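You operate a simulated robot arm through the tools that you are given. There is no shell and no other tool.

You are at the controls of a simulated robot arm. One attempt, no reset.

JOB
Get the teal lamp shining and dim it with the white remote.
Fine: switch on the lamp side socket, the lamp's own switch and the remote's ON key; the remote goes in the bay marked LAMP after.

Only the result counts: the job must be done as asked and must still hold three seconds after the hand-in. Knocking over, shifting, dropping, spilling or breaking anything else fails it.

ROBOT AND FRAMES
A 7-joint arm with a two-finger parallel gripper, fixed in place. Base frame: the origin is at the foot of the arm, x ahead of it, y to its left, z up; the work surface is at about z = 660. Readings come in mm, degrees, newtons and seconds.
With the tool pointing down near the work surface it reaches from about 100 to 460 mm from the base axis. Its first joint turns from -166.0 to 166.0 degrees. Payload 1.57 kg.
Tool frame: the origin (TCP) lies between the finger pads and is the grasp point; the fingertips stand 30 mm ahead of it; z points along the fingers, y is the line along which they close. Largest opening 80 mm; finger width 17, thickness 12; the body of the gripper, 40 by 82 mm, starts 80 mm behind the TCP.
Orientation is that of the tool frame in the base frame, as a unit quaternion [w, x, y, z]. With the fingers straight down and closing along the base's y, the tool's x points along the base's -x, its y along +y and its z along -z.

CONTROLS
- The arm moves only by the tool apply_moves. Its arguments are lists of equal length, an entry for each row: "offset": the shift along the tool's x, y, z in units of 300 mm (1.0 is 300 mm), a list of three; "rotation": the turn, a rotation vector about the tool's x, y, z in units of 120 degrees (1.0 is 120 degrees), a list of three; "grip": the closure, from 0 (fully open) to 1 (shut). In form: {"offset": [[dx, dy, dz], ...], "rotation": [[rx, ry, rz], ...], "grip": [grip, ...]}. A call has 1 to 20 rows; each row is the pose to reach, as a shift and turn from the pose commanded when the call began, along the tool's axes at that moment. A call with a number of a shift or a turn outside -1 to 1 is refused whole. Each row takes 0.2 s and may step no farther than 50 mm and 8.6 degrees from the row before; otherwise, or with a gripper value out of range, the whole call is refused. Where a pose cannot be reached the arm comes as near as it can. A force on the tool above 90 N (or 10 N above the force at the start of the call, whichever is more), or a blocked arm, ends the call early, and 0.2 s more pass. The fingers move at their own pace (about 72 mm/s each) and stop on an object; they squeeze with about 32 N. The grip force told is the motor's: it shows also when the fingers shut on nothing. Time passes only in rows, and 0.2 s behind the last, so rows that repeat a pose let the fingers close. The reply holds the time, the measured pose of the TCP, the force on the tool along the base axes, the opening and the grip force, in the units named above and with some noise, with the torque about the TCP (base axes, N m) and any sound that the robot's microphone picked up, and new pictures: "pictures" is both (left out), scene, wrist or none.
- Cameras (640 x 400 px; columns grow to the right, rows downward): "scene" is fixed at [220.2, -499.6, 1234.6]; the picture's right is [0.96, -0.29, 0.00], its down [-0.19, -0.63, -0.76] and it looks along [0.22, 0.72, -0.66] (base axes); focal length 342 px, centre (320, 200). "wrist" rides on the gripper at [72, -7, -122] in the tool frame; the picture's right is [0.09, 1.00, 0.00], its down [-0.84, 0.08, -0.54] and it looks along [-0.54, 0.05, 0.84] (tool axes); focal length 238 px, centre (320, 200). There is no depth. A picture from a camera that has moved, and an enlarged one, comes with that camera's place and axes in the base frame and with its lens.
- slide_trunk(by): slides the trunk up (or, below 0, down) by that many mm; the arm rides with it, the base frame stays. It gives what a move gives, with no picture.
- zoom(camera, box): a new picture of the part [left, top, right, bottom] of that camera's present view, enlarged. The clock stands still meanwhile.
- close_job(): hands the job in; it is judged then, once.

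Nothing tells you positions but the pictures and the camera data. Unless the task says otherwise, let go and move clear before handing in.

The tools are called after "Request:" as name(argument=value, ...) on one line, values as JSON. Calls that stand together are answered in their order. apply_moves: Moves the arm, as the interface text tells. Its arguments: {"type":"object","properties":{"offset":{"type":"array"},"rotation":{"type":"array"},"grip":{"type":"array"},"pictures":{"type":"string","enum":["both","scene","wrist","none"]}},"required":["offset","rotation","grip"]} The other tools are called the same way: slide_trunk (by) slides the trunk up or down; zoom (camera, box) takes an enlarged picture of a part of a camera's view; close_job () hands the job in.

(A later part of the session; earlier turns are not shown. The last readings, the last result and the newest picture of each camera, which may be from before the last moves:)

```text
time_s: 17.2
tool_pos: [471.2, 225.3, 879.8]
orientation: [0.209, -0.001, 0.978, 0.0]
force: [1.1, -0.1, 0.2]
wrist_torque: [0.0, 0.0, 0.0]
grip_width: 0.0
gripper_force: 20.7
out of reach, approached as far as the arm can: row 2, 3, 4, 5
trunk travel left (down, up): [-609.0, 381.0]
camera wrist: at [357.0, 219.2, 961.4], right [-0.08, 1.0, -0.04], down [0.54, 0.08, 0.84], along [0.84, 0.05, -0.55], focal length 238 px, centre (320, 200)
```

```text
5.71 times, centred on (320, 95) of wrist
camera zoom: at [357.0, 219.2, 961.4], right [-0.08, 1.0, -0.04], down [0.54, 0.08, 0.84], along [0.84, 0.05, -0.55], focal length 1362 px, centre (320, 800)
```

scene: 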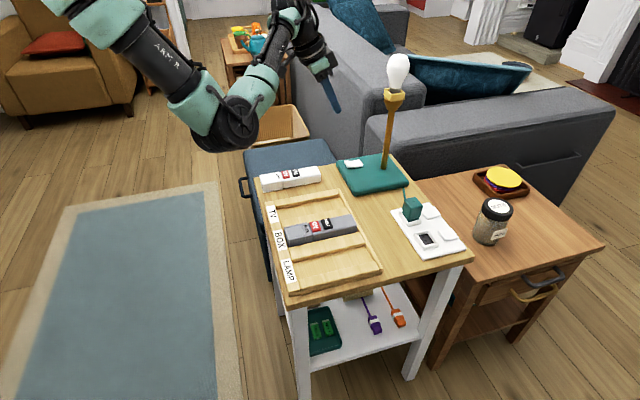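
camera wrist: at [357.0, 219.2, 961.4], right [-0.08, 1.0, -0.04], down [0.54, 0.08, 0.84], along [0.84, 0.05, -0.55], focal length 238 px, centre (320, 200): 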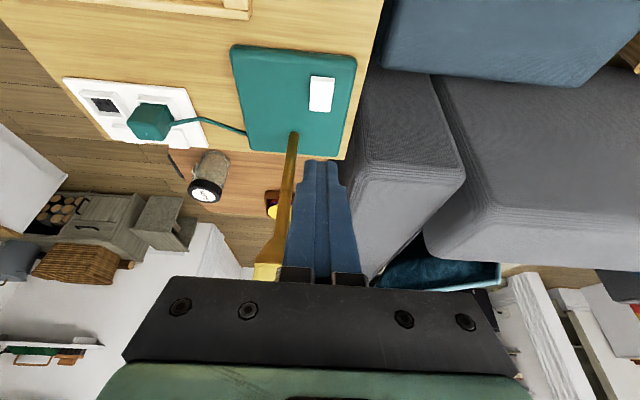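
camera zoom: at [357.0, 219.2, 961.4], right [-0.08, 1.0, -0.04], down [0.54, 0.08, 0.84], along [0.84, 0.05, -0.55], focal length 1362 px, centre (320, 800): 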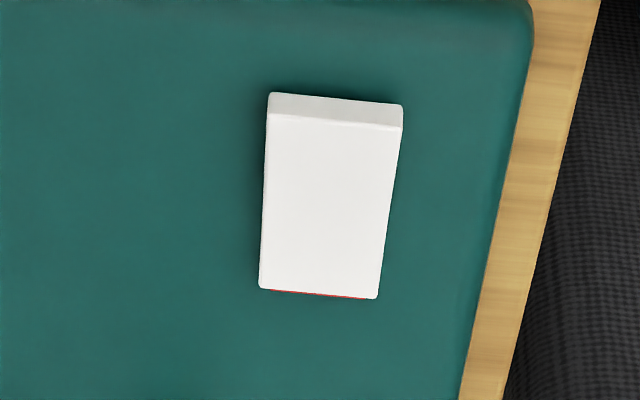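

The switch's raised near edge is at about (515, 225.5), in line with the tool. Descending to about 20 mm above it.

Request:
apply_moves(offset=[[0.013, 0, 0.122], [0.026, 0, 0.244], [0.039, 0.001, 0.366], [0.052, 0.001, 0.487], [0.052, 0.001, 0.487]], rotation=[[0, 0, 0], [0, 0, 0], [0, 0, 0], [0, 0, 0], [0, 0, 0]], grip=[1, 1, 1, 1, 1])

Request:
zoom(camera="wrist", box=[270, 90, 370, 180])

Request:
zoom(camera="scene", box=[320, 80, 420, 190])

```text
time_s: 18.4
tool_pos: [515.6, 224.1, 740.6]
orientation: [0.208, 0.0, 0.978, 0.0]
force: [0.8, 0.6, -0.3]
wrist_torque: [0.0, -0.01, -0.01]
grip_width: 0.0
gripper_force: 21.7
trunk travel left (down, up): [-609.0, 381.0]
camera wrist: at [401.2, 217.9, 821.4], right [-0.08, 1.0, -0.04], down [0.54, 0.08, 0.84], along [0.83, 0.05, -0.55], focal length 238 px, centre (320, 200)
```

scene: 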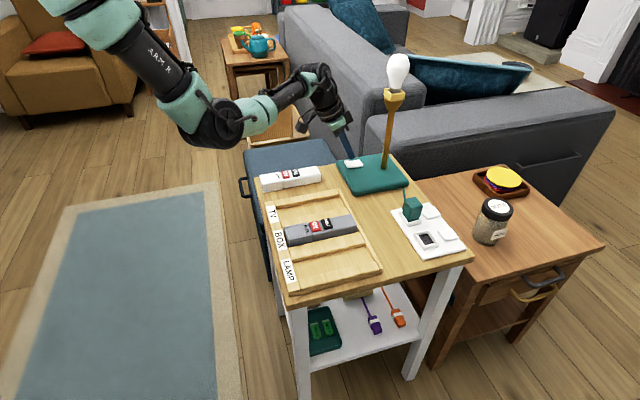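
wrist: 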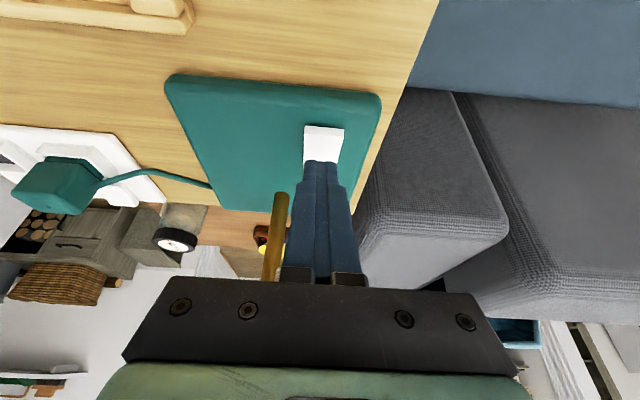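

```text
4.44 times, centred on (320, 135) of wrist
camera zoom: at [401.2, 217.9, 821.4], right [-0.08, 1.0, -0.04], down [0.54, 0.08, 0.84], along [0.83, 0.05, -0.55], focal length 1059 px, centre (320, 489)
```

zoom: 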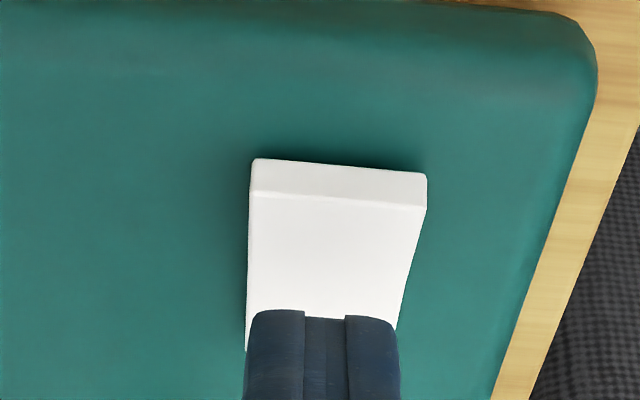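

```text
3.64 times, centred on (370, 135) of scene
camera zoom: at [220.2, -499.6, 1234.6], right [0.96, -0.29, 0.0], down [-0.19, -0.63, -0.76], along [0.22, 0.72, -0.66], focal length 1243 px, centre (138, 436)
```

zoom: 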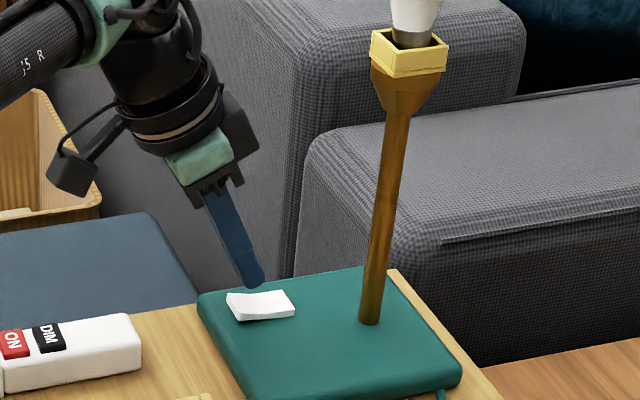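

Tip lined up about 17 mm above the switch's raised end. Pressing gently straight down in small steps.

Request:
apply_moves(offset=[[0.0106, 0.004, 0.0318], [0.0174, 0.004, 0.047], [0.0215, 0.004, 0.056], [0.0256, 0.004, 0.0653]], rotation=[[0, 0, 0], [0, 0, 0], [0, 0, 0], [0, 0, 0]], grip=[1, 1, 1, 1], pictures="wrist")

Request:
zoom(camera="scene", box=[335, 140, 385, 180])

```text
time_s: 19.4
tool_pos: [516.8, 225.4, 721.1]
orientation: [0.21, 0.0, 0.978, 0.001]
force: [-5.8, -0.9, 13.8]
wrist_torque: [-0.03, 0.11, -0.06]
grip_width: 0.1
gripper_force: 21.1
trunk travel left (down, up): [-609.0, 381.0]
camera wrist: at [402.2, 219.2, 801.7], right [-0.08, 1.0, -0.04], down [0.54, 0.08, 0.84], along [0.84, 0.05, -0.54], focal length 238 px, centre (320, 200)
```

wrist: 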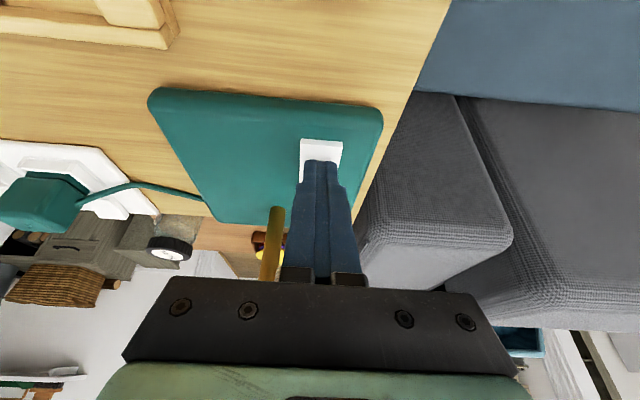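

```text
10.00 times, centred on (360, 160) of scene
camera zoom: at [220.2, -499.6, 1234.6], right [0.96, -0.29, 0.0], down [-0.19, -0.63, -0.76], along [0.22, 0.72, -0.66], focal length 3418 px, centre (-80, 600)
```

zoom: 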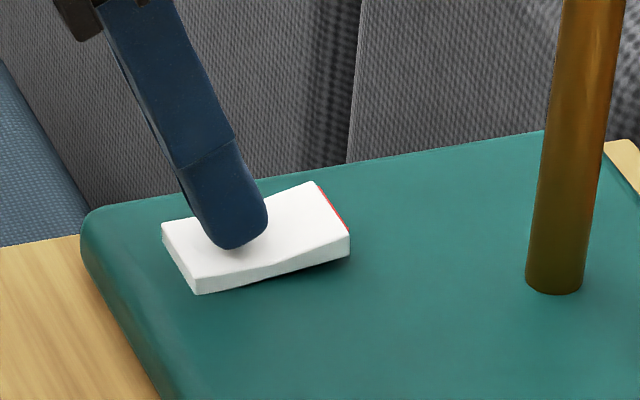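

The lamp switch has flipped: far end up, red showing. Lifting off straight back along the tool and checking that it stays.

Request:
apply_moves(offset=[[0, 0, -0.06], [0, 0, -0.2], [0, 0, -0.35], [0, 0, -0.5]], rotation=[[0, 0, 0], [0, 0, 0], [0, 0, 0], [0, 0, 0]], grip=[1, 1, 1, 1])

Request:
zoom(camera="scene", box=[335, 40, 435, 190])

Request:
zoom(camera="scene", box=[335, 145, 385, 180])

Request:
zoom(camera="wrist", box=[40, 40, 360, 240])

```text
time_s: 20.4
tool_pos: [455.4, 227.0, 854.6]
orientation: [0.207, 0.0, 0.978, 0.0]
force: [0.2, 0.7, 0.0]
wrist_torque: [-0.01, 0.0, -0.02]
grip_width: 0.4
gripper_force: 21.0
trunk travel left (down, up): [-609.0, 381.0]
camera wrist: at [341.8, 220.5, 937.2], right [-0.08, 1.0, -0.04], down [0.54, 0.08, 0.84], along [0.83, 0.05, -0.55], focal length 238 px, centre (320, 200)
```

scene: 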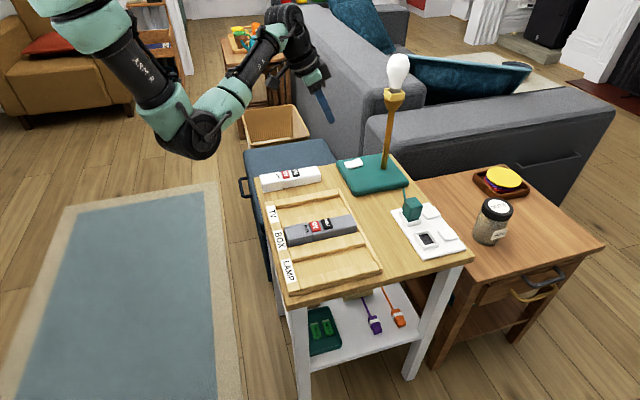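
wrist: 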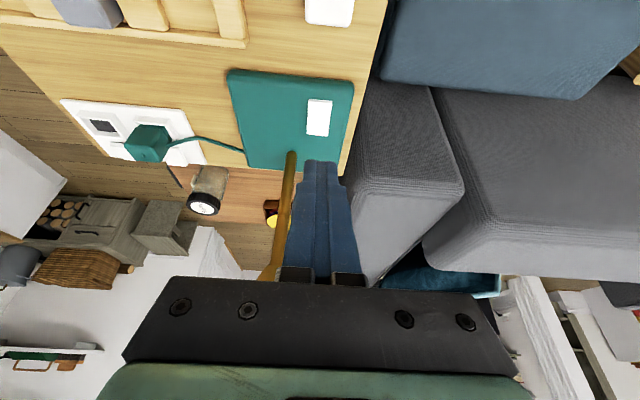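

```text
2.67 times, centred on (385, 115) of scene
camera zoom: at [220.2, -499.6, 1234.6], right [0.96, -0.29, 0.0], down [-0.19, -0.63, -0.76], along [0.22, 0.72, -0.66], focal length 911 px, centre (147, 427)
```

zoom: 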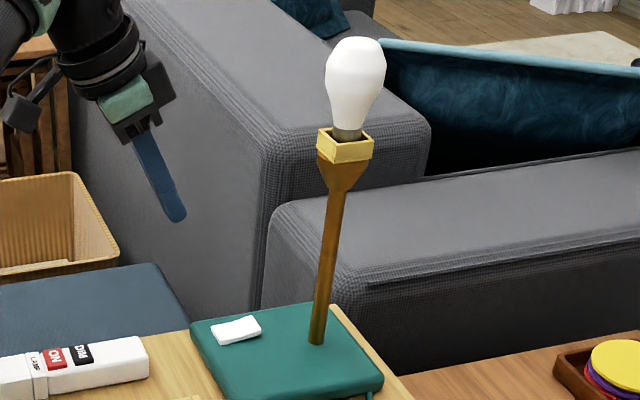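

```text
11.43 times, centred on (360, 162) of scene
camera zoom: at [220.2, -499.6, 1234.6], right [0.96, -0.29, 0.0], down [-0.19, -0.63, -0.76], along [0.22, 0.72, -0.66], focal length 3906 px, centre (-137, 629)
```

zoom: 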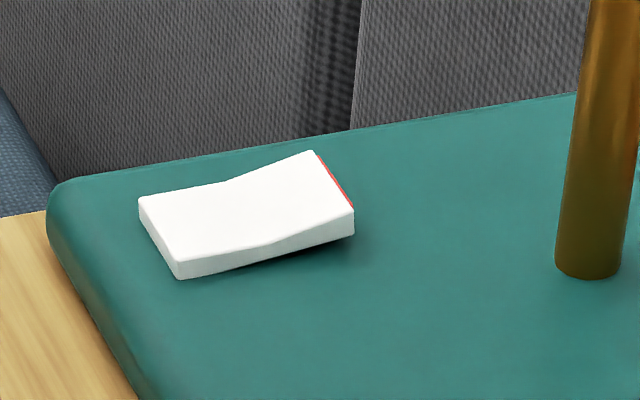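

```text
2.00 times, centred on (200, 140) of wrist
camera zoom: at [341.8, 220.5, 937.2], right [-0.08, 1.0, -0.04], down [0.54, 0.08, 0.84], along [0.83, 0.05, -0.55], focal length 477 px, centre (560, 320)
```

zoom: 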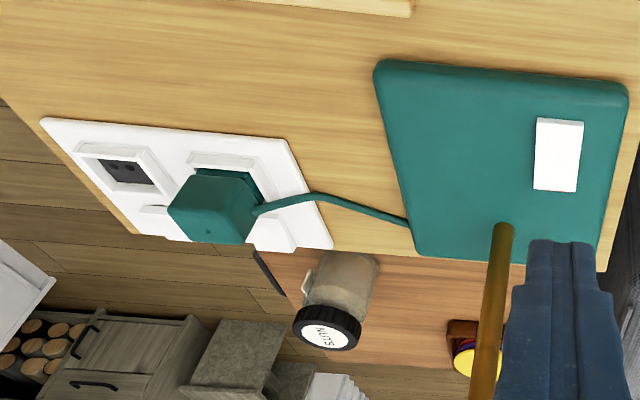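

Both switches are on; the bulb is not lit yet and waits for the remote's ON key. I'll go above the white remote with the tool pointing straight down and look.

Request:
apply_moves(offset=[[0.1, 0, -0.01], [0.2, 0, -0.02], [0.3, 0, -0.03], [0.379, 0.003, -0.042], [0.379, 0.003, -0.042]], rotation=[[0, 0.065, 0], [0, 0.13, 0], [0, 0.195, 0], [0, 0.2, 0], [0, 0.2, 0]], grip=[1, 1, 1, 1, 1])

Request:
zoom(camera="wrist", box=[240, 40, 400, 200])

```text
time_s: 21.6
tool_pos: [347.5, 226.9, 820.6]
orientation: [0.0, 0.0, 1.0, 0.001]
force: [0.3, -0.2, -1.1]
wrist_torque: [-0.01, 0.01, 0.0]
grip_width: 0.0
gripper_force: 21.3
trunk travel left (down, up): [-609.0, 381.0]
camera wrist: at [276.2, 220.1, 943.3], right [-0.09, 1.0, 0.0], down [0.84, 0.08, 0.54], along [0.54, 0.05, -0.84], focal length 238 px, centre (320, 200)
```

scene: 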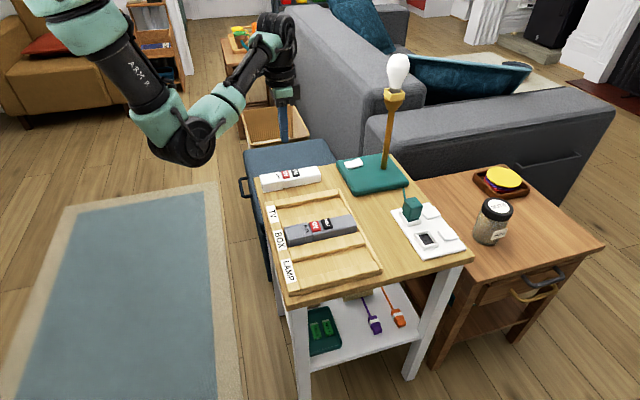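
wrist: 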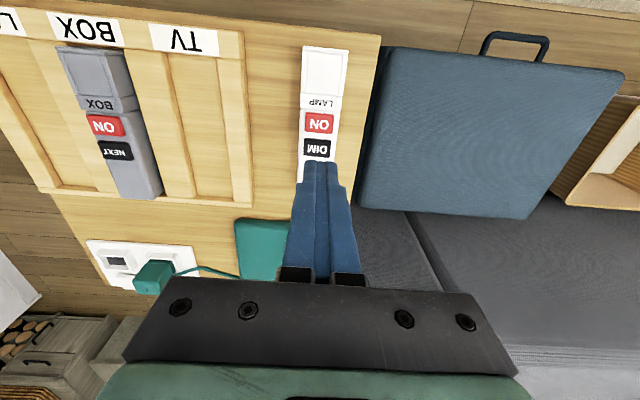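

```text
2.50 times, centred on (320, 120) of wrist
camera zoom: at [276.2, 220.1, 943.3], right [-0.09, 1.0, 0.0], down [0.84, 0.08, 0.54], along [0.54, 0.05, -0.84], focal length 596 px, centre (320, 400)
```

zoom: 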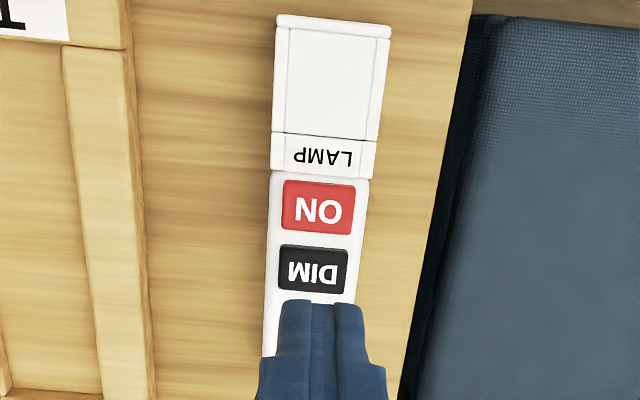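

The ON key is centred near (343, 225.4) and DIM near (369, 225.5), with key tops around z≈694. Moving over ON, just above it.

Request:
apply_moves(offset=[[0.0157, -0.005, 0.1], [0.0157, -0.005, 0.2], [0.0157, -0.005, 0.28], [0.0157, -0.005, 0.28]], rotation=[[0, 0, 0], [0, 0, 0], [0, 0, 0], [0, 0, 0]], grip=[1, 1, 1, 1])

Request:
zoom(camera="wrist", box=[240, 40, 400, 200])

Request:
zoom(camera="scene", box=[255, 140, 335, 200])

```text
time_s: 22.6
tool_pos: [341.3, 225.3, 735.7]
orientation: [-0.001, -0.001, 1.0, 0.0]
force: [-0.1, -0.2, 0.5]
wrist_torque: [-0.01, -0.01, 0.01]
grip_width: 0.1
gripper_force: 21.1
trunk travel left (down, up): [-609.0, 381.0]
camera wrist: at [270.8, 219.1, 859.8], right [-0.09, 1.0, 0.0], down [0.84, 0.08, 0.54], along [0.54, 0.05, -0.84], focal length 238 px, centre (320, 200)
```

scene: 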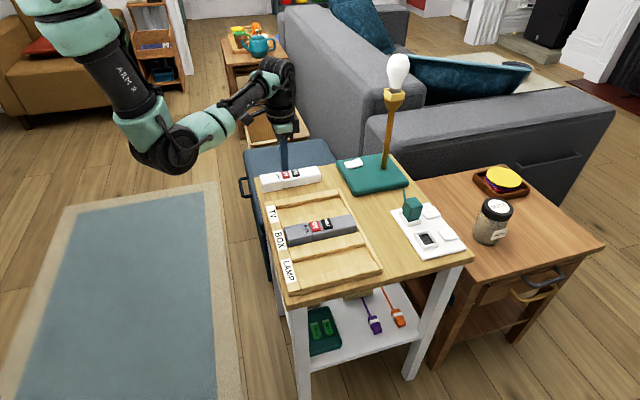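
wrist: 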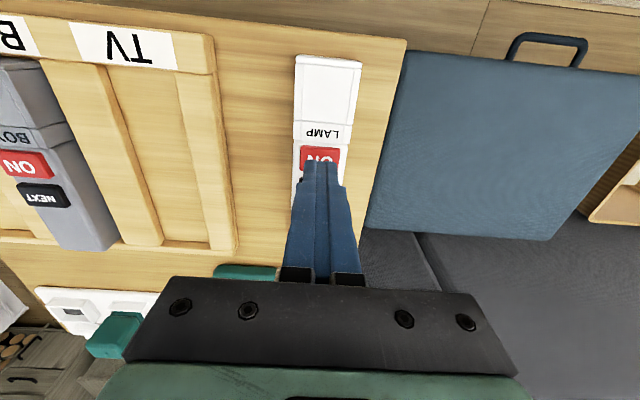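

```text
2.50 times, centred on (320, 120) of wrist
camera zoom: at [270.8, 219.1, 859.8], right [-0.09, 1.0, 0.0], down [0.84, 0.08, 0.54], along [0.54, 0.05, -0.84], focal length 596 px, centre (320, 400)
```

zoom: 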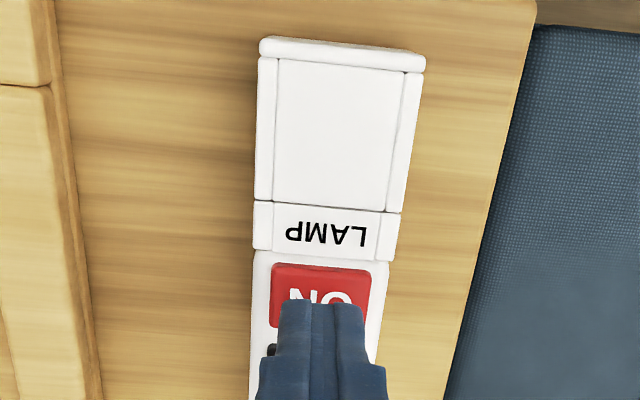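

```text
6.67 times, centred on (295, 170) of scene
camera zoom: at [220.2, -499.6, 1234.6], right [0.96, -0.29, 0.0], down [-0.19, -0.63, -0.76], along [0.22, 0.72, -0.66], focal length 2279 px, centre (487, 400)
```

zoom: 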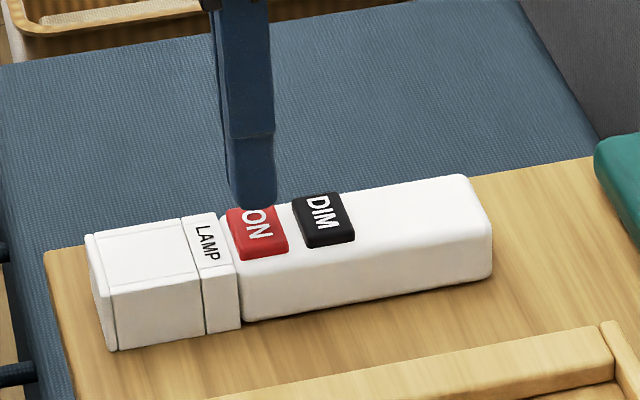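

Centred over ON. Pressing gently now.

Request:
apply_moves(offset=[[0, 0, 0.0267], [0, 0, 0.0367], [0, 0, 0.0433], [0, 0, 0.05]], rotation=[[0, 0, 0], [0, 0, 0], [0, 0, 0], [0, 0, 0]], grip=[1, 1, 1, 1])

Request:
zoom(camera="scene", box=[255, 140, 335, 200])

Request:
zoom(camera="scene", box=[375, 45, 425, 110])

```text
time_s: 23.6
tool_pos: [342.1, 225.9, 720.9]
orientation: [0.0, 0.0, 1.0, 0.0]
force: [-0.6, -0.3, 2.6]
wrist_torque: [-0.02, -0.01, 0.02]
grip_width: 0.1
gripper_force: 21.0
trunk travel left (down, up): [-609.0, 381.0]
heard: click
camera wrist: at [270.5, 219.8, 843.2], right [-0.09, 1.0, 0.0], down [0.84, 0.08, 0.54], along [0.54, 0.05, -0.84], focal length 238 px, centre (320, 200)
```

scene: 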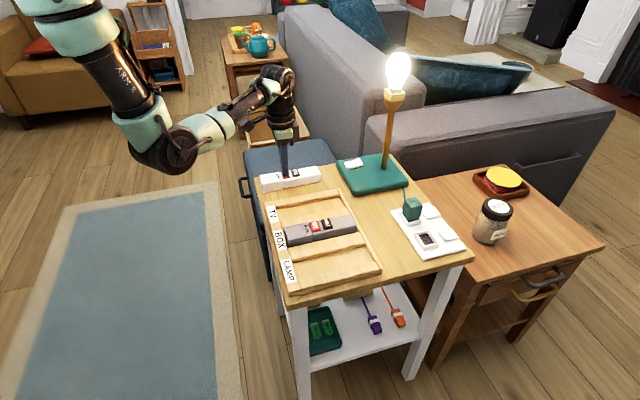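
wrist: 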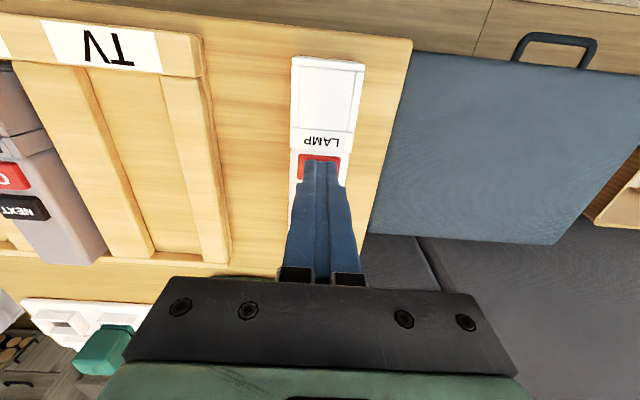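

```text
6.67 times, centred on (295, 170) of scene
camera zoom: at [220.2, -499.6, 1234.6], right [0.96, -0.29, 0.0], down [-0.19, -0.63, -0.76], along [0.22, 0.72, -0.66], focal length 2279 px, centre (487, 400)
```

zoom: 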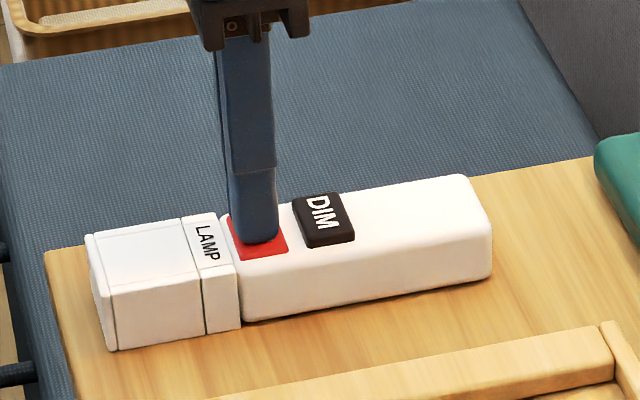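

```text
6.15 times, centred on (400, 78) of scene
camera zoom: at [220.2, -499.6, 1234.6], right [0.96, -0.29, 0.0], down [-0.19, -0.63, -0.76], along [0.22, 0.72, -0.66], focal length 2103 px, centre (-172, 954)
```

zoom: 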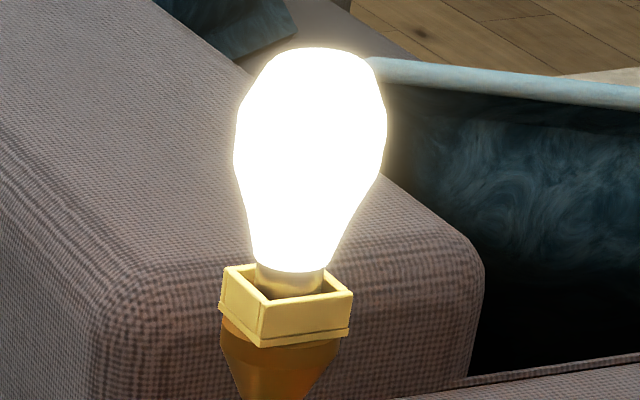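

Click heard and the lamp is shining. Next I lift and move +26.5 mm to the DIM key.

Request:
apply_moves(offset=[[0, 0, -0.03], [0, 0, -0.07], [-0.045, 0, -0.07], [-0.0883, 0, -0.07], [-0.0883, 0, -0.06]], rotation=[[0, 0, 0], [0, 0, 0], [0, 0, 0], [0, 0, 0], [0, 0, 0]], grip=[1, 1, 1, 1, 1])

Request:
zoom(camera="wrist", box=[260, 100, 380, 200])

Request:
zoom(camera="scene", box=[255, 140, 335, 200])

```text
time_s: 24.9
tool_pos: [367.9, 226.2, 739.3]
orientation: [0.0, 0.001, 1.0, 0.0]
force: [0.3, 0.4, -0.1]
wrist_torque: [-0.02, 0.03, 0.0]
grip_width: 0.1
gripper_force: 21.1
trunk travel left (down, up): [-609.0, 381.0]
camera wrist: at [297.8, 219.0, 861.2], right [-0.09, 1.0, 0.0], down [0.84, 0.08, 0.54], along [0.54, 0.05, -0.84], focal length 238 px, centre (320, 200)
```

scene: 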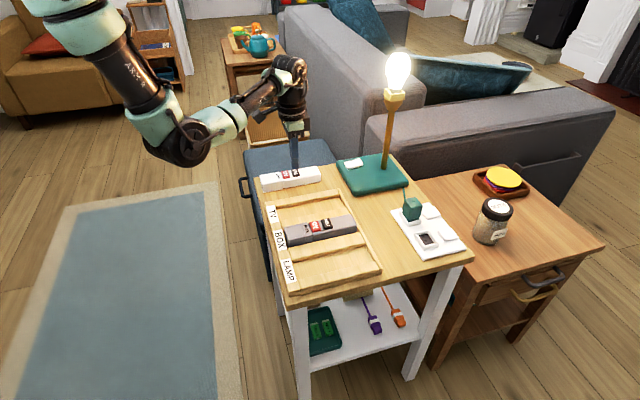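
wrist: 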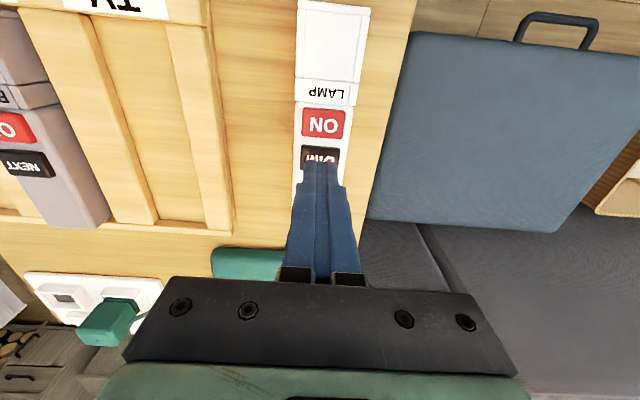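

```text
4.00 times, centred on (320, 150) of wrist
camera zoom: at [297.8, 219.0, 861.2], right [-0.09, 1.0, 0.0], down [0.84, 0.08, 0.54], along [0.54, 0.05, -0.84], focal length 953 px, centre (320, 400)
```

zoom: 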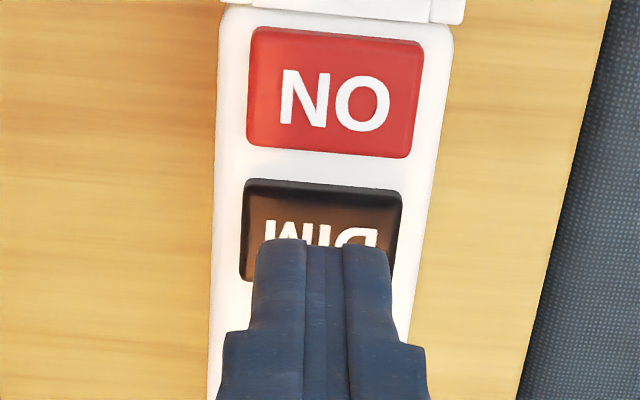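

```text
6.67 times, centred on (295, 170) of scene
camera zoom: at [220.2, -499.6, 1234.6], right [0.96, -0.29, 0.0], down [-0.19, -0.63, -0.76], along [0.22, 0.72, -0.66], focal length 2279 px, centre (487, 400)
```

zoom: 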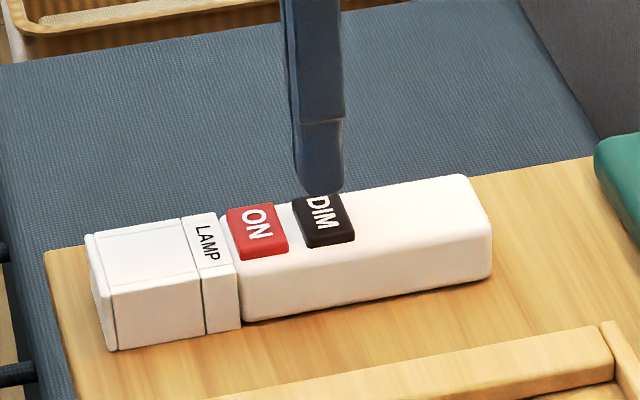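

Centred on DIM. One gentle press.

Request:
apply_moves(offset=[[0, 0, 0.03], [0, 0, 0.045], [0, 0, 0.055], [0, 0, 0.062]], rotation=[[0, 0, 0], [0, 0, 0], [0, 0, 0], [0, 0, 0]], grip=[1, 1, 1, 1])

Request:
zoom(camera="scene", box=[375, 45, 425, 110])

```text
time_s: 25.9
tool_pos: [367.7, 225.3, 720.9]
orientation: [-0.001, 0.0, 1.0, 0.001]
force: [-0.1, 0.6, 3.3]
wrist_torque: [0.01, 0.02, -0.03]
grip_width: 0.0
gripper_force: 21.2
trunk travel left (down, up): [-609.0, 381.0]
heard: click
camera wrist: at [297.4, 219.0, 842.4], right [-0.09, 1.0, 0.0], down [0.84, 0.08, 0.54], along [0.54, 0.05, -0.84], focal length 238 px, centre (320, 200)
```

scene: 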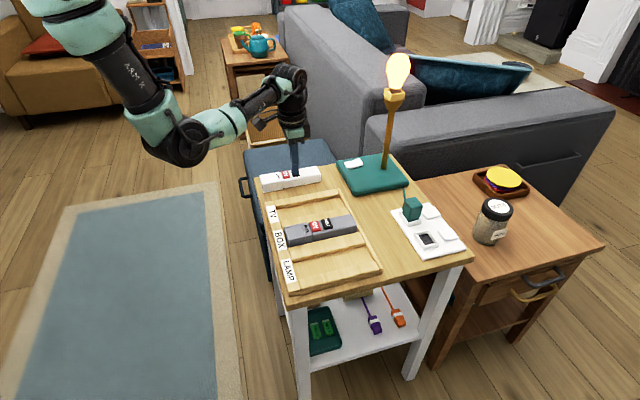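
wrist: 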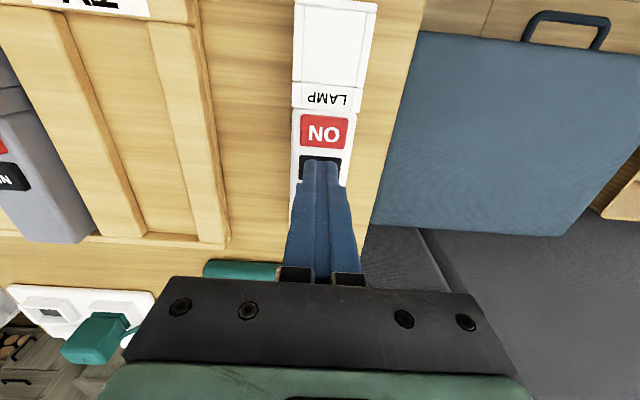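

```text
6.15 times, centred on (400, 78) of scene
camera zoom: at [220.2, -499.6, 1234.6], right [0.96, -0.29, 0.0], down [-0.19, -0.63, -0.76], along [0.22, 0.72, -0.66], focal length 2103 px, centre (-172, 954)
```

zoom: 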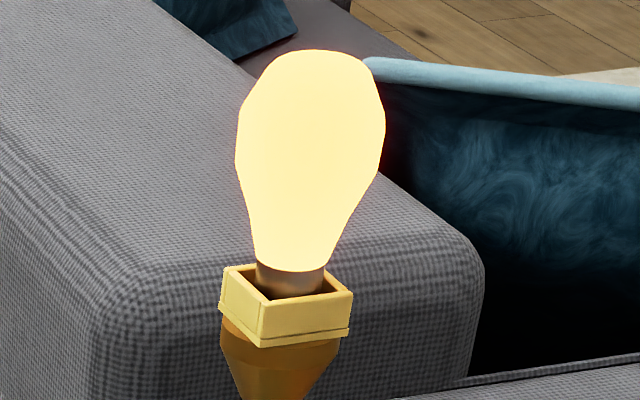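

The lamp is now dimmed (warm, lower glow). I'll lift off the key and check the LAMP bay's geometry before grasping the remote.

Request:
apply_moves(offset=[[0, 0, -0.05], [0, 0, -0.15], [0, 0, -0.3], [0, 0, -0.4]], rotation=[[0, 0, 0], [0, 0, 0], [0, 0, 0], [0, 0, 0]], grip=[1, 1, 1, 1])

Request:
zoom(camera="scene", box=[270, 230, 390, 300])

Request:
zoom(camera="scene", box=[260, 190, 370, 255])

Request:
zoom(camera="wrist", box=[220, 20, 420, 200])

```text
time_s: 26.9
tool_pos: [372.6, 224.3, 843.2]
orientation: [0.0, 0.008, 1.0, 0.006]
force: [-5.4, 2.9, -2.4]
wrist_torque: [-0.31, -0.54, 0.0]
grip_width: 0.0
gripper_force: 21.7
trunk travel left (down, up): [-609.0, 381.0]
camera wrist: at [302.3, 216.5, 964.8], right [-0.07, 1.0, 0.01], down [0.84, 0.06, 0.54], along [0.54, 0.05, -0.84], focal length 238 px, centre (320, 200)
```

scene: 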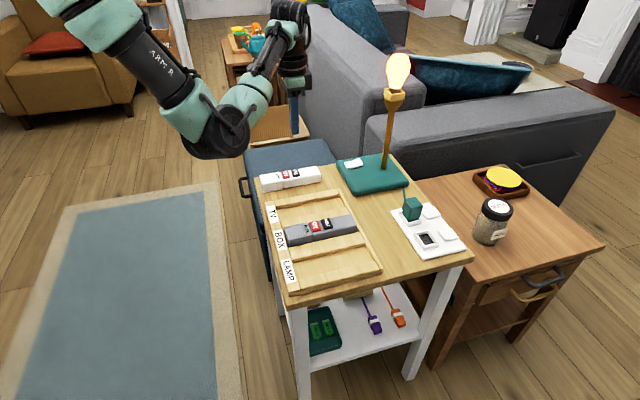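
wrist: 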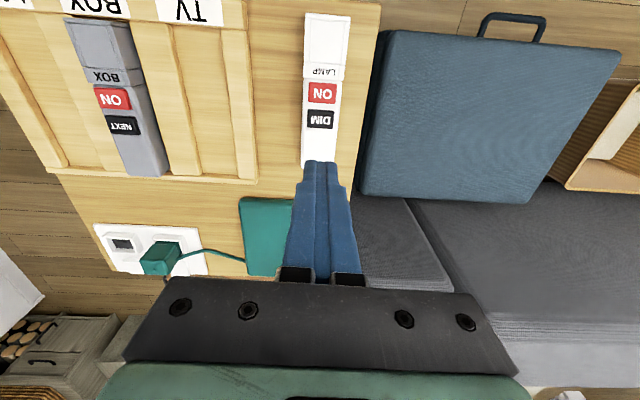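

```text
5.33 times, centred on (330, 265) of scene
camera zoom: at [220.2, -499.6, 1234.6], right [0.96, -0.29, 0.0], down [-0.19, -0.63, -0.76], along [0.22, 0.72, -0.66], focal length 1823 px, centre (267, -147)
```

zoom: 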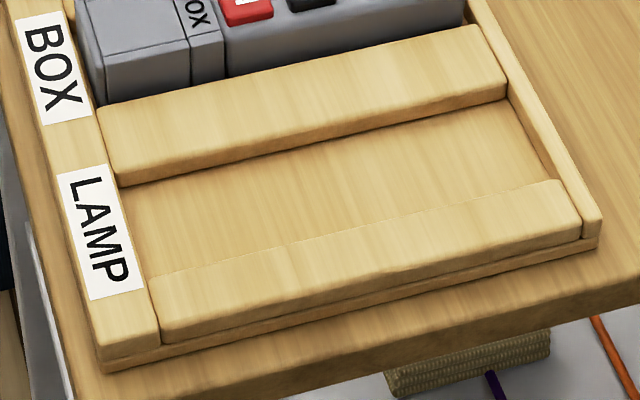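

```text
5.82 times, centred on (315, 222) of scene
camera zoom: at [220.2, -499.6, 1234.6], right [0.96, -0.29, 0.0], down [-0.19, -0.63, -0.76], along [0.22, 0.72, -0.66], focal length 1989 px, centre (349, 69)
```

zoom: 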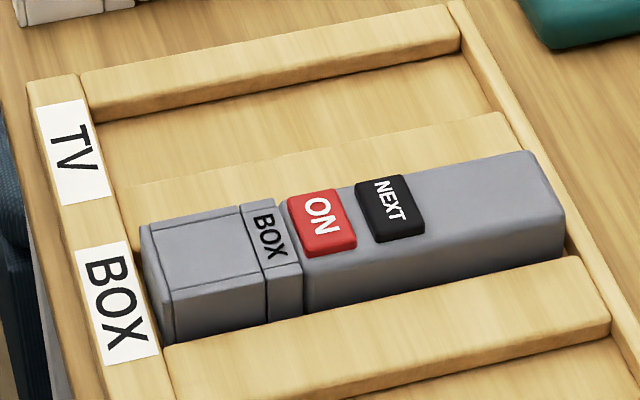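

```text
2.22 times, centred on (320, 110) of wrist
camera zoom: at [302.3, 216.5, 964.8], right [-0.07, 1.0, 0.01], down [0.84, 0.06, 0.54], along [0.54, 0.05, -0.84], focal length 530 px, centre (320, 400)
```

zoom: 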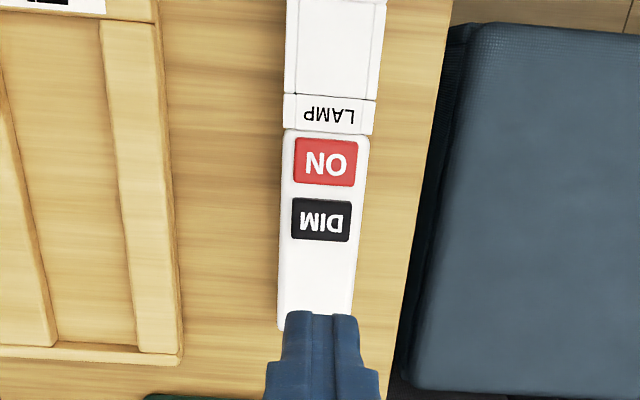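

There is an odd force and torque reading after that quick lift. I'll hold still one beat to see whether it is just motion or a contact.

Request:
apply_moves(offset=[[0, 0, 0], [0, 0, 0]], rotation=[[0, 0, 0], [0, 0, 0]], grip=[1, 1], pictures="scene")

Request:
zoom(camera="scene", box=[150, 0, 350, 180])

```text
time_s: 27.4
tool_pos: [368.2, 225.0, 840.5]
orientation: [-0.001, 0.0, 1.0, 0.0]
force: [0.0, -0.1, 0.1]
wrist_torque: [0.01, 0.0, 0.02]
grip_width: 0.0
gripper_force: 22.0
trunk travel left (down, up): [-609.0, 381.0]
```

scene: 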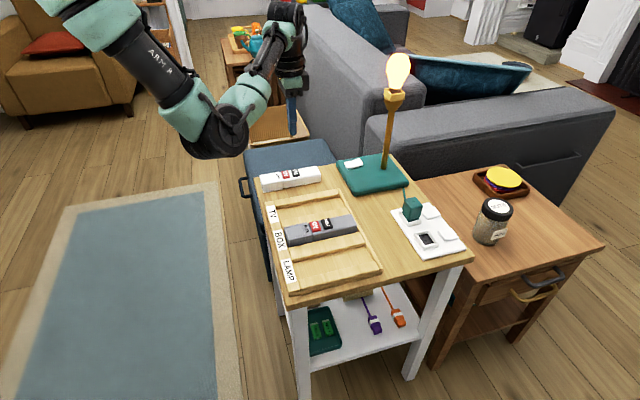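

```text
2.22 times, centred on (250, 90) of scene
camera zoom: at [220.2, -499.6, 1234.6], right [0.96, -0.29, 0.0], down [-0.19, -0.63, -0.76], along [0.22, 0.72, -0.66], focal length 760 px, centre (476, 444)
```

zoom: 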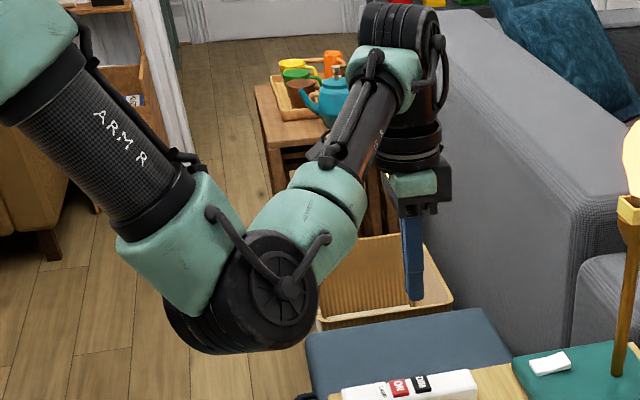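

That was only motion; it reads zero now. Next I'll take a look at the LAMP bay from above before picking up the remote.

Request:
apply_moves(offset=[[0, -0.15, 0], [0, -0.3, 0], [0, -0.45, 0], [0, -0.6, 0], [0, -0.75, 0], [0, -0.9, 0], [0, -1.0, 0], [0, -1.0, 0]], rotation=[[0, 0, 0], [0, 0, 0], [0, 0, 0], [0, 0, 0], [0, 0, 0], [0, 0, 0], [0, 0, 0], [0, 0, 0]], grip=[1, 1, 1, 1, 1, 1, 1, 1])

Request:
zoom(camera="wrist", box=[220, 0, 480, 200])

```text
time_s: 29.2
tool_pos: [369.5, -76.0, 840.4]
orientation: [0.001, 0.0, 1.0, 0.0]
force: [-0.6, 0.0, 0.2]
wrist_torque: [-0.01, 0.01, 0.0]
grip_width: 0.2
gripper_force: 21.4
trunk travel left (down, up): [-609.0, 381.0]
camera wrist: at [300.3, -82.2, 963.0], right [-0.09, 1.0, 0.0], down [0.84, 0.08, 0.54], along [0.54, 0.05, -0.84], focal length 238 px, centre (320, 200)
```

scene: 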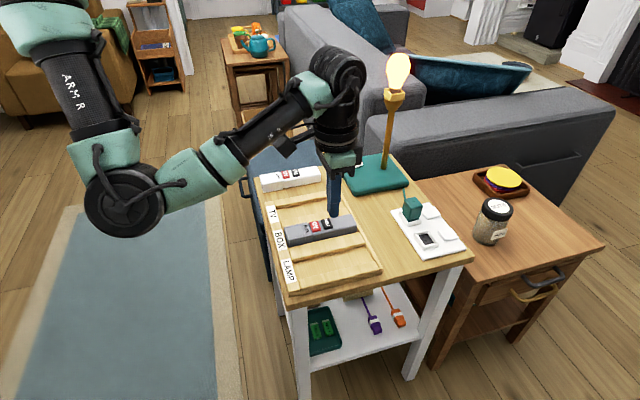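
wrist: 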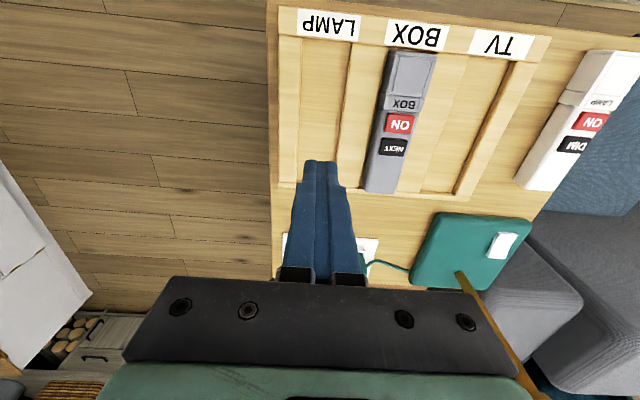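

```text
2.00 times, centred on (350, 100) of wrist
camera zoom: at [300.3, -82.2, 963.0], right [-0.09, 1.0, 0.0], down [0.84, 0.08, 0.54], along [0.54, 0.05, -0.84], focal length 477 px, centre (260, 400)
```

zoom: 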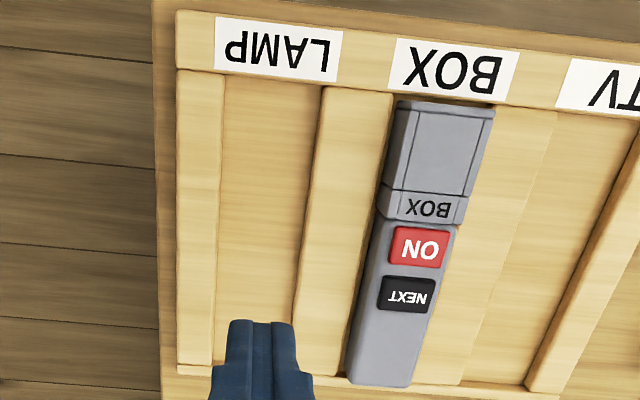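

The LAMP bay is about y -101 to -50 (centre -76) and x 295 to 461 (centre 378), roughly 50 mm wide. Checking the white remote's ends from this view too.

Request:
zoom(camera="wrist", box=[490, 30, 640, 210])

Request:
zoom(camera="scene", box=[250, 155, 340, 205])

```text
2.22 times, centred on (565, 120) of wrist
camera zoom: at [300.3, -82.2, 963.0], right [-0.09, 1.0, 0.0], down [0.84, 0.08, 0.54], along [0.54, 0.05, -0.84], focal length 530 px, centre (-224, 378)
```

zoom: 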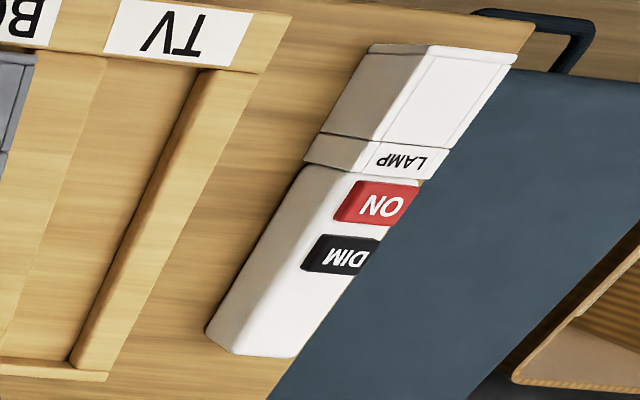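

```text
7.11 times, centred on (295, 180) of scene
camera zoom: at [220.2, -499.6, 1234.6], right [0.96, -0.29, 0.0], down [-0.19, -0.63, -0.76], along [0.22, 0.72, -0.66], focal length 2430 px, centre (498, 342)
```

zoom: 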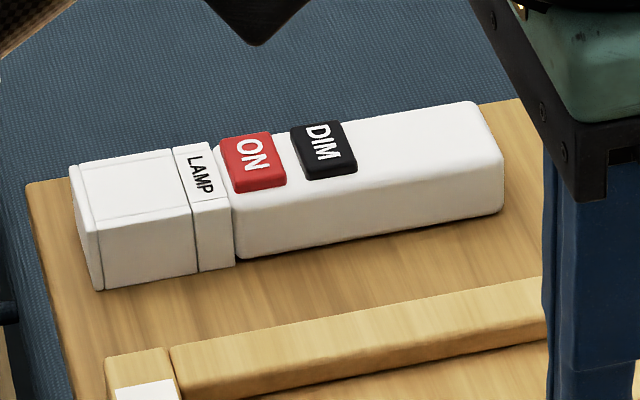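

The remote spans x≈279–434 at y≈225, about 38 mm wide, aligned with x. I'll return over it, opening the fingers partway.

Request:
apply_moves(offset=[[0.01, 0.15, 0], [0.02, 0.3, 0], [0.03, 0.45, 0], [0.0433, 0.6, 0], [0.0433, 0.75, 0], [0.0433, 0.9, 0], [0.0433, 1.0, 0], [0.0433, 1.0, 0]], rotation=[[0, 0, 0], [0, 0, 0], [0, 0, 0], [0, 0, 0], [0, 0, 0], [0, 0, 0], [0, 0, 0], [0, 0, 0]], grip=[1, 1, 1, 0.6, 0.25, 0.25, 0.25, 0.25])

Request:
zoom(camera="wrist", box=[220, 0, 420, 200])

```text
time_s: 31.1
tool_pos: [359.4, 224.8, 839.5]
orientation: [0.001, 0.0, 1.0, 0.0]
force: [0.3, 0.6, -0.5]
wrist_torque: [-0.01, 0.02, -0.01]
grip_width: 60.2
gripper_force: 0.1
trunk travel left (down, up): [-609.0, 381.0]
camera wrist: at [287.3, 218.9, 962.3], right [-0.09, 1.0, 0.0], down [0.84, 0.08, 0.54], along [0.54, 0.05, -0.84], focal length 238 px, centre (320, 200)
```

scene: 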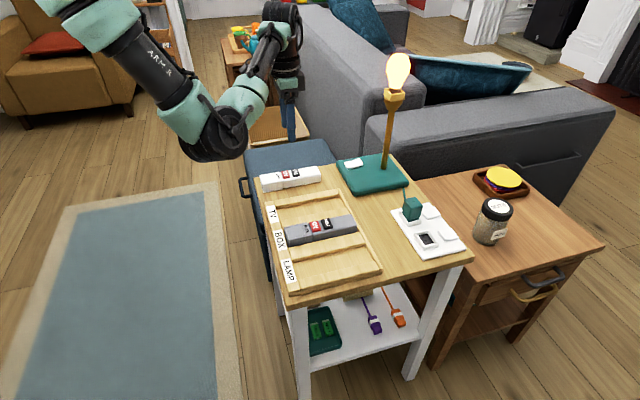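
wrist: 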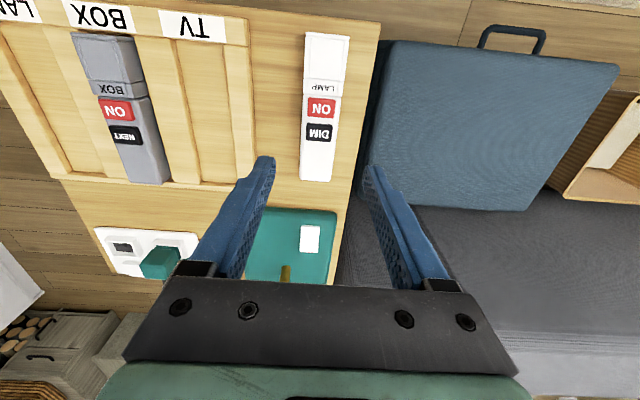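

```text
2.00 times, centred on (320, 100) of wrist
camera zoom: at [287.3, 218.9, 962.3], right [-0.09, 1.0, 0.0], down [0.84, 0.08, 0.54], along [0.54, 0.05, -0.84], focal length 477 px, centre (320, 400)
```

zoom: 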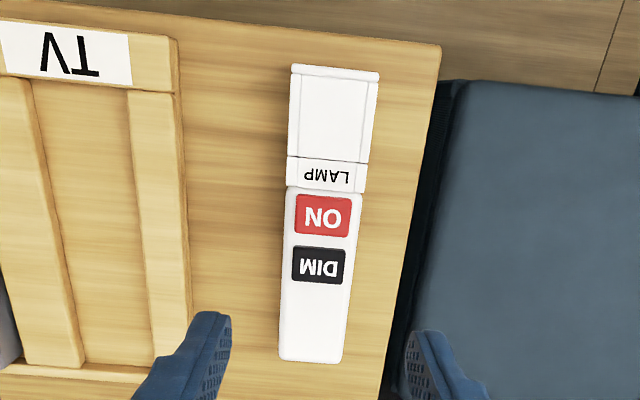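

Fingers are open to 60 mm and straddle the remote. Descending to just above grasp height, then checking.

Request:
apply_moves(offset=[[0.0113, 0.0027, 0.12], [0.0113, 0.0027, 0.25], [0.0113, 0.0027, 0.36], [0.0113, 0.0027, 0.36]], rotation=[[0, 0, 0], [0, 0, 0], [0, 0, 0], [0, 0, 0]], grip=[0.25, 0.25, 0.25, 0.25])

Request:
zoom(camera="wrist", box=[220, 60, 420, 240])

Request:
zoom(camera="scene", box=[250, 140, 340, 205])

```text
time_s: 32.0
tool_pos: [352.3, 224.9, 732.7]
orientation: [0.0, -0.001, 1.0, 0.0]
force: [-0.8, 0.2, 0.4]
wrist_torque: [-0.01, 0.0, 0.02]
grip_width: 60.2
gripper_force: 0.1
trunk travel left (down, up): [-609.0, 381.0]
camera wrist: at [281.7, 219.1, 854.6], right [-0.09, 1.0, 0.0], down [0.84, 0.08, 0.54], along [0.54, 0.05, -0.84], focal length 238 px, centre (320, 200)
```

scene: 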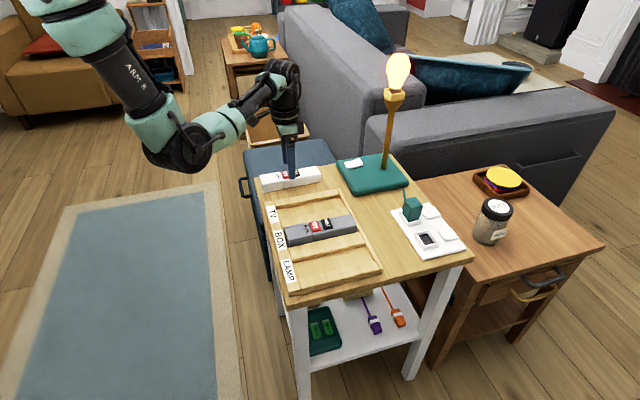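
wrist: 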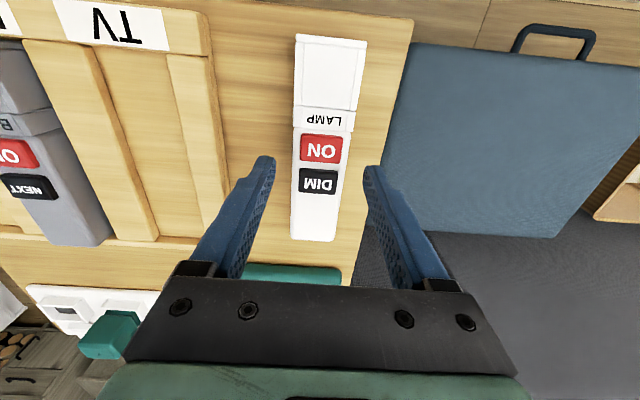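

```text
2.22 times, centred on (320, 150) of wrist
camera zoom: at [281.7, 219.1, 854.6], right [-0.09, 1.0, 0.0], down [0.84, 0.08, 0.54], along [0.54, 0.05, -0.84], focal length 530 px, centre (320, 311)
```

zoom: 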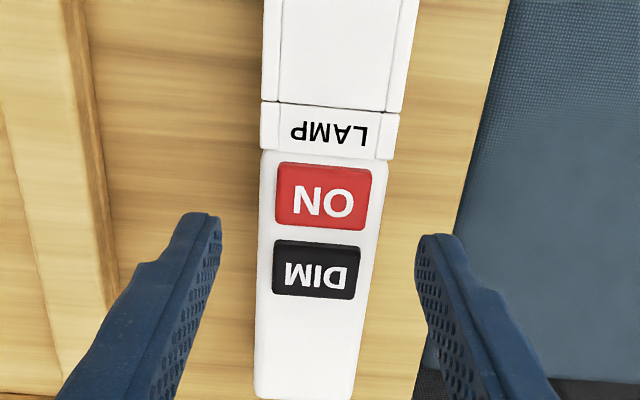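

```text
6.15 times, centred on (295, 172) of scene
camera zoom: at [220.2, -499.6, 1234.6], right [0.96, -0.29, 0.0], down [-0.19, -0.63, -0.76], along [0.22, 0.72, -0.66], focal length 2103 px, centre (474, 369)
```

zoom: 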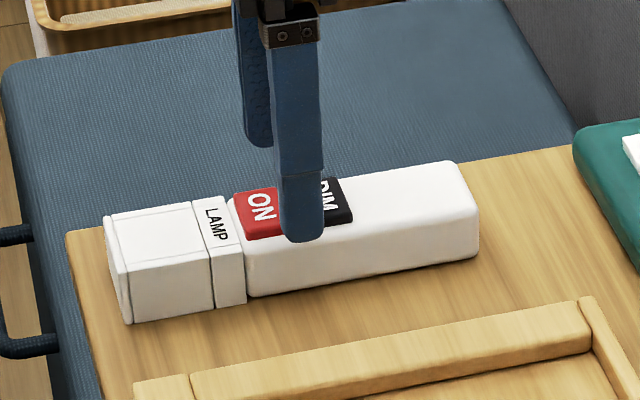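

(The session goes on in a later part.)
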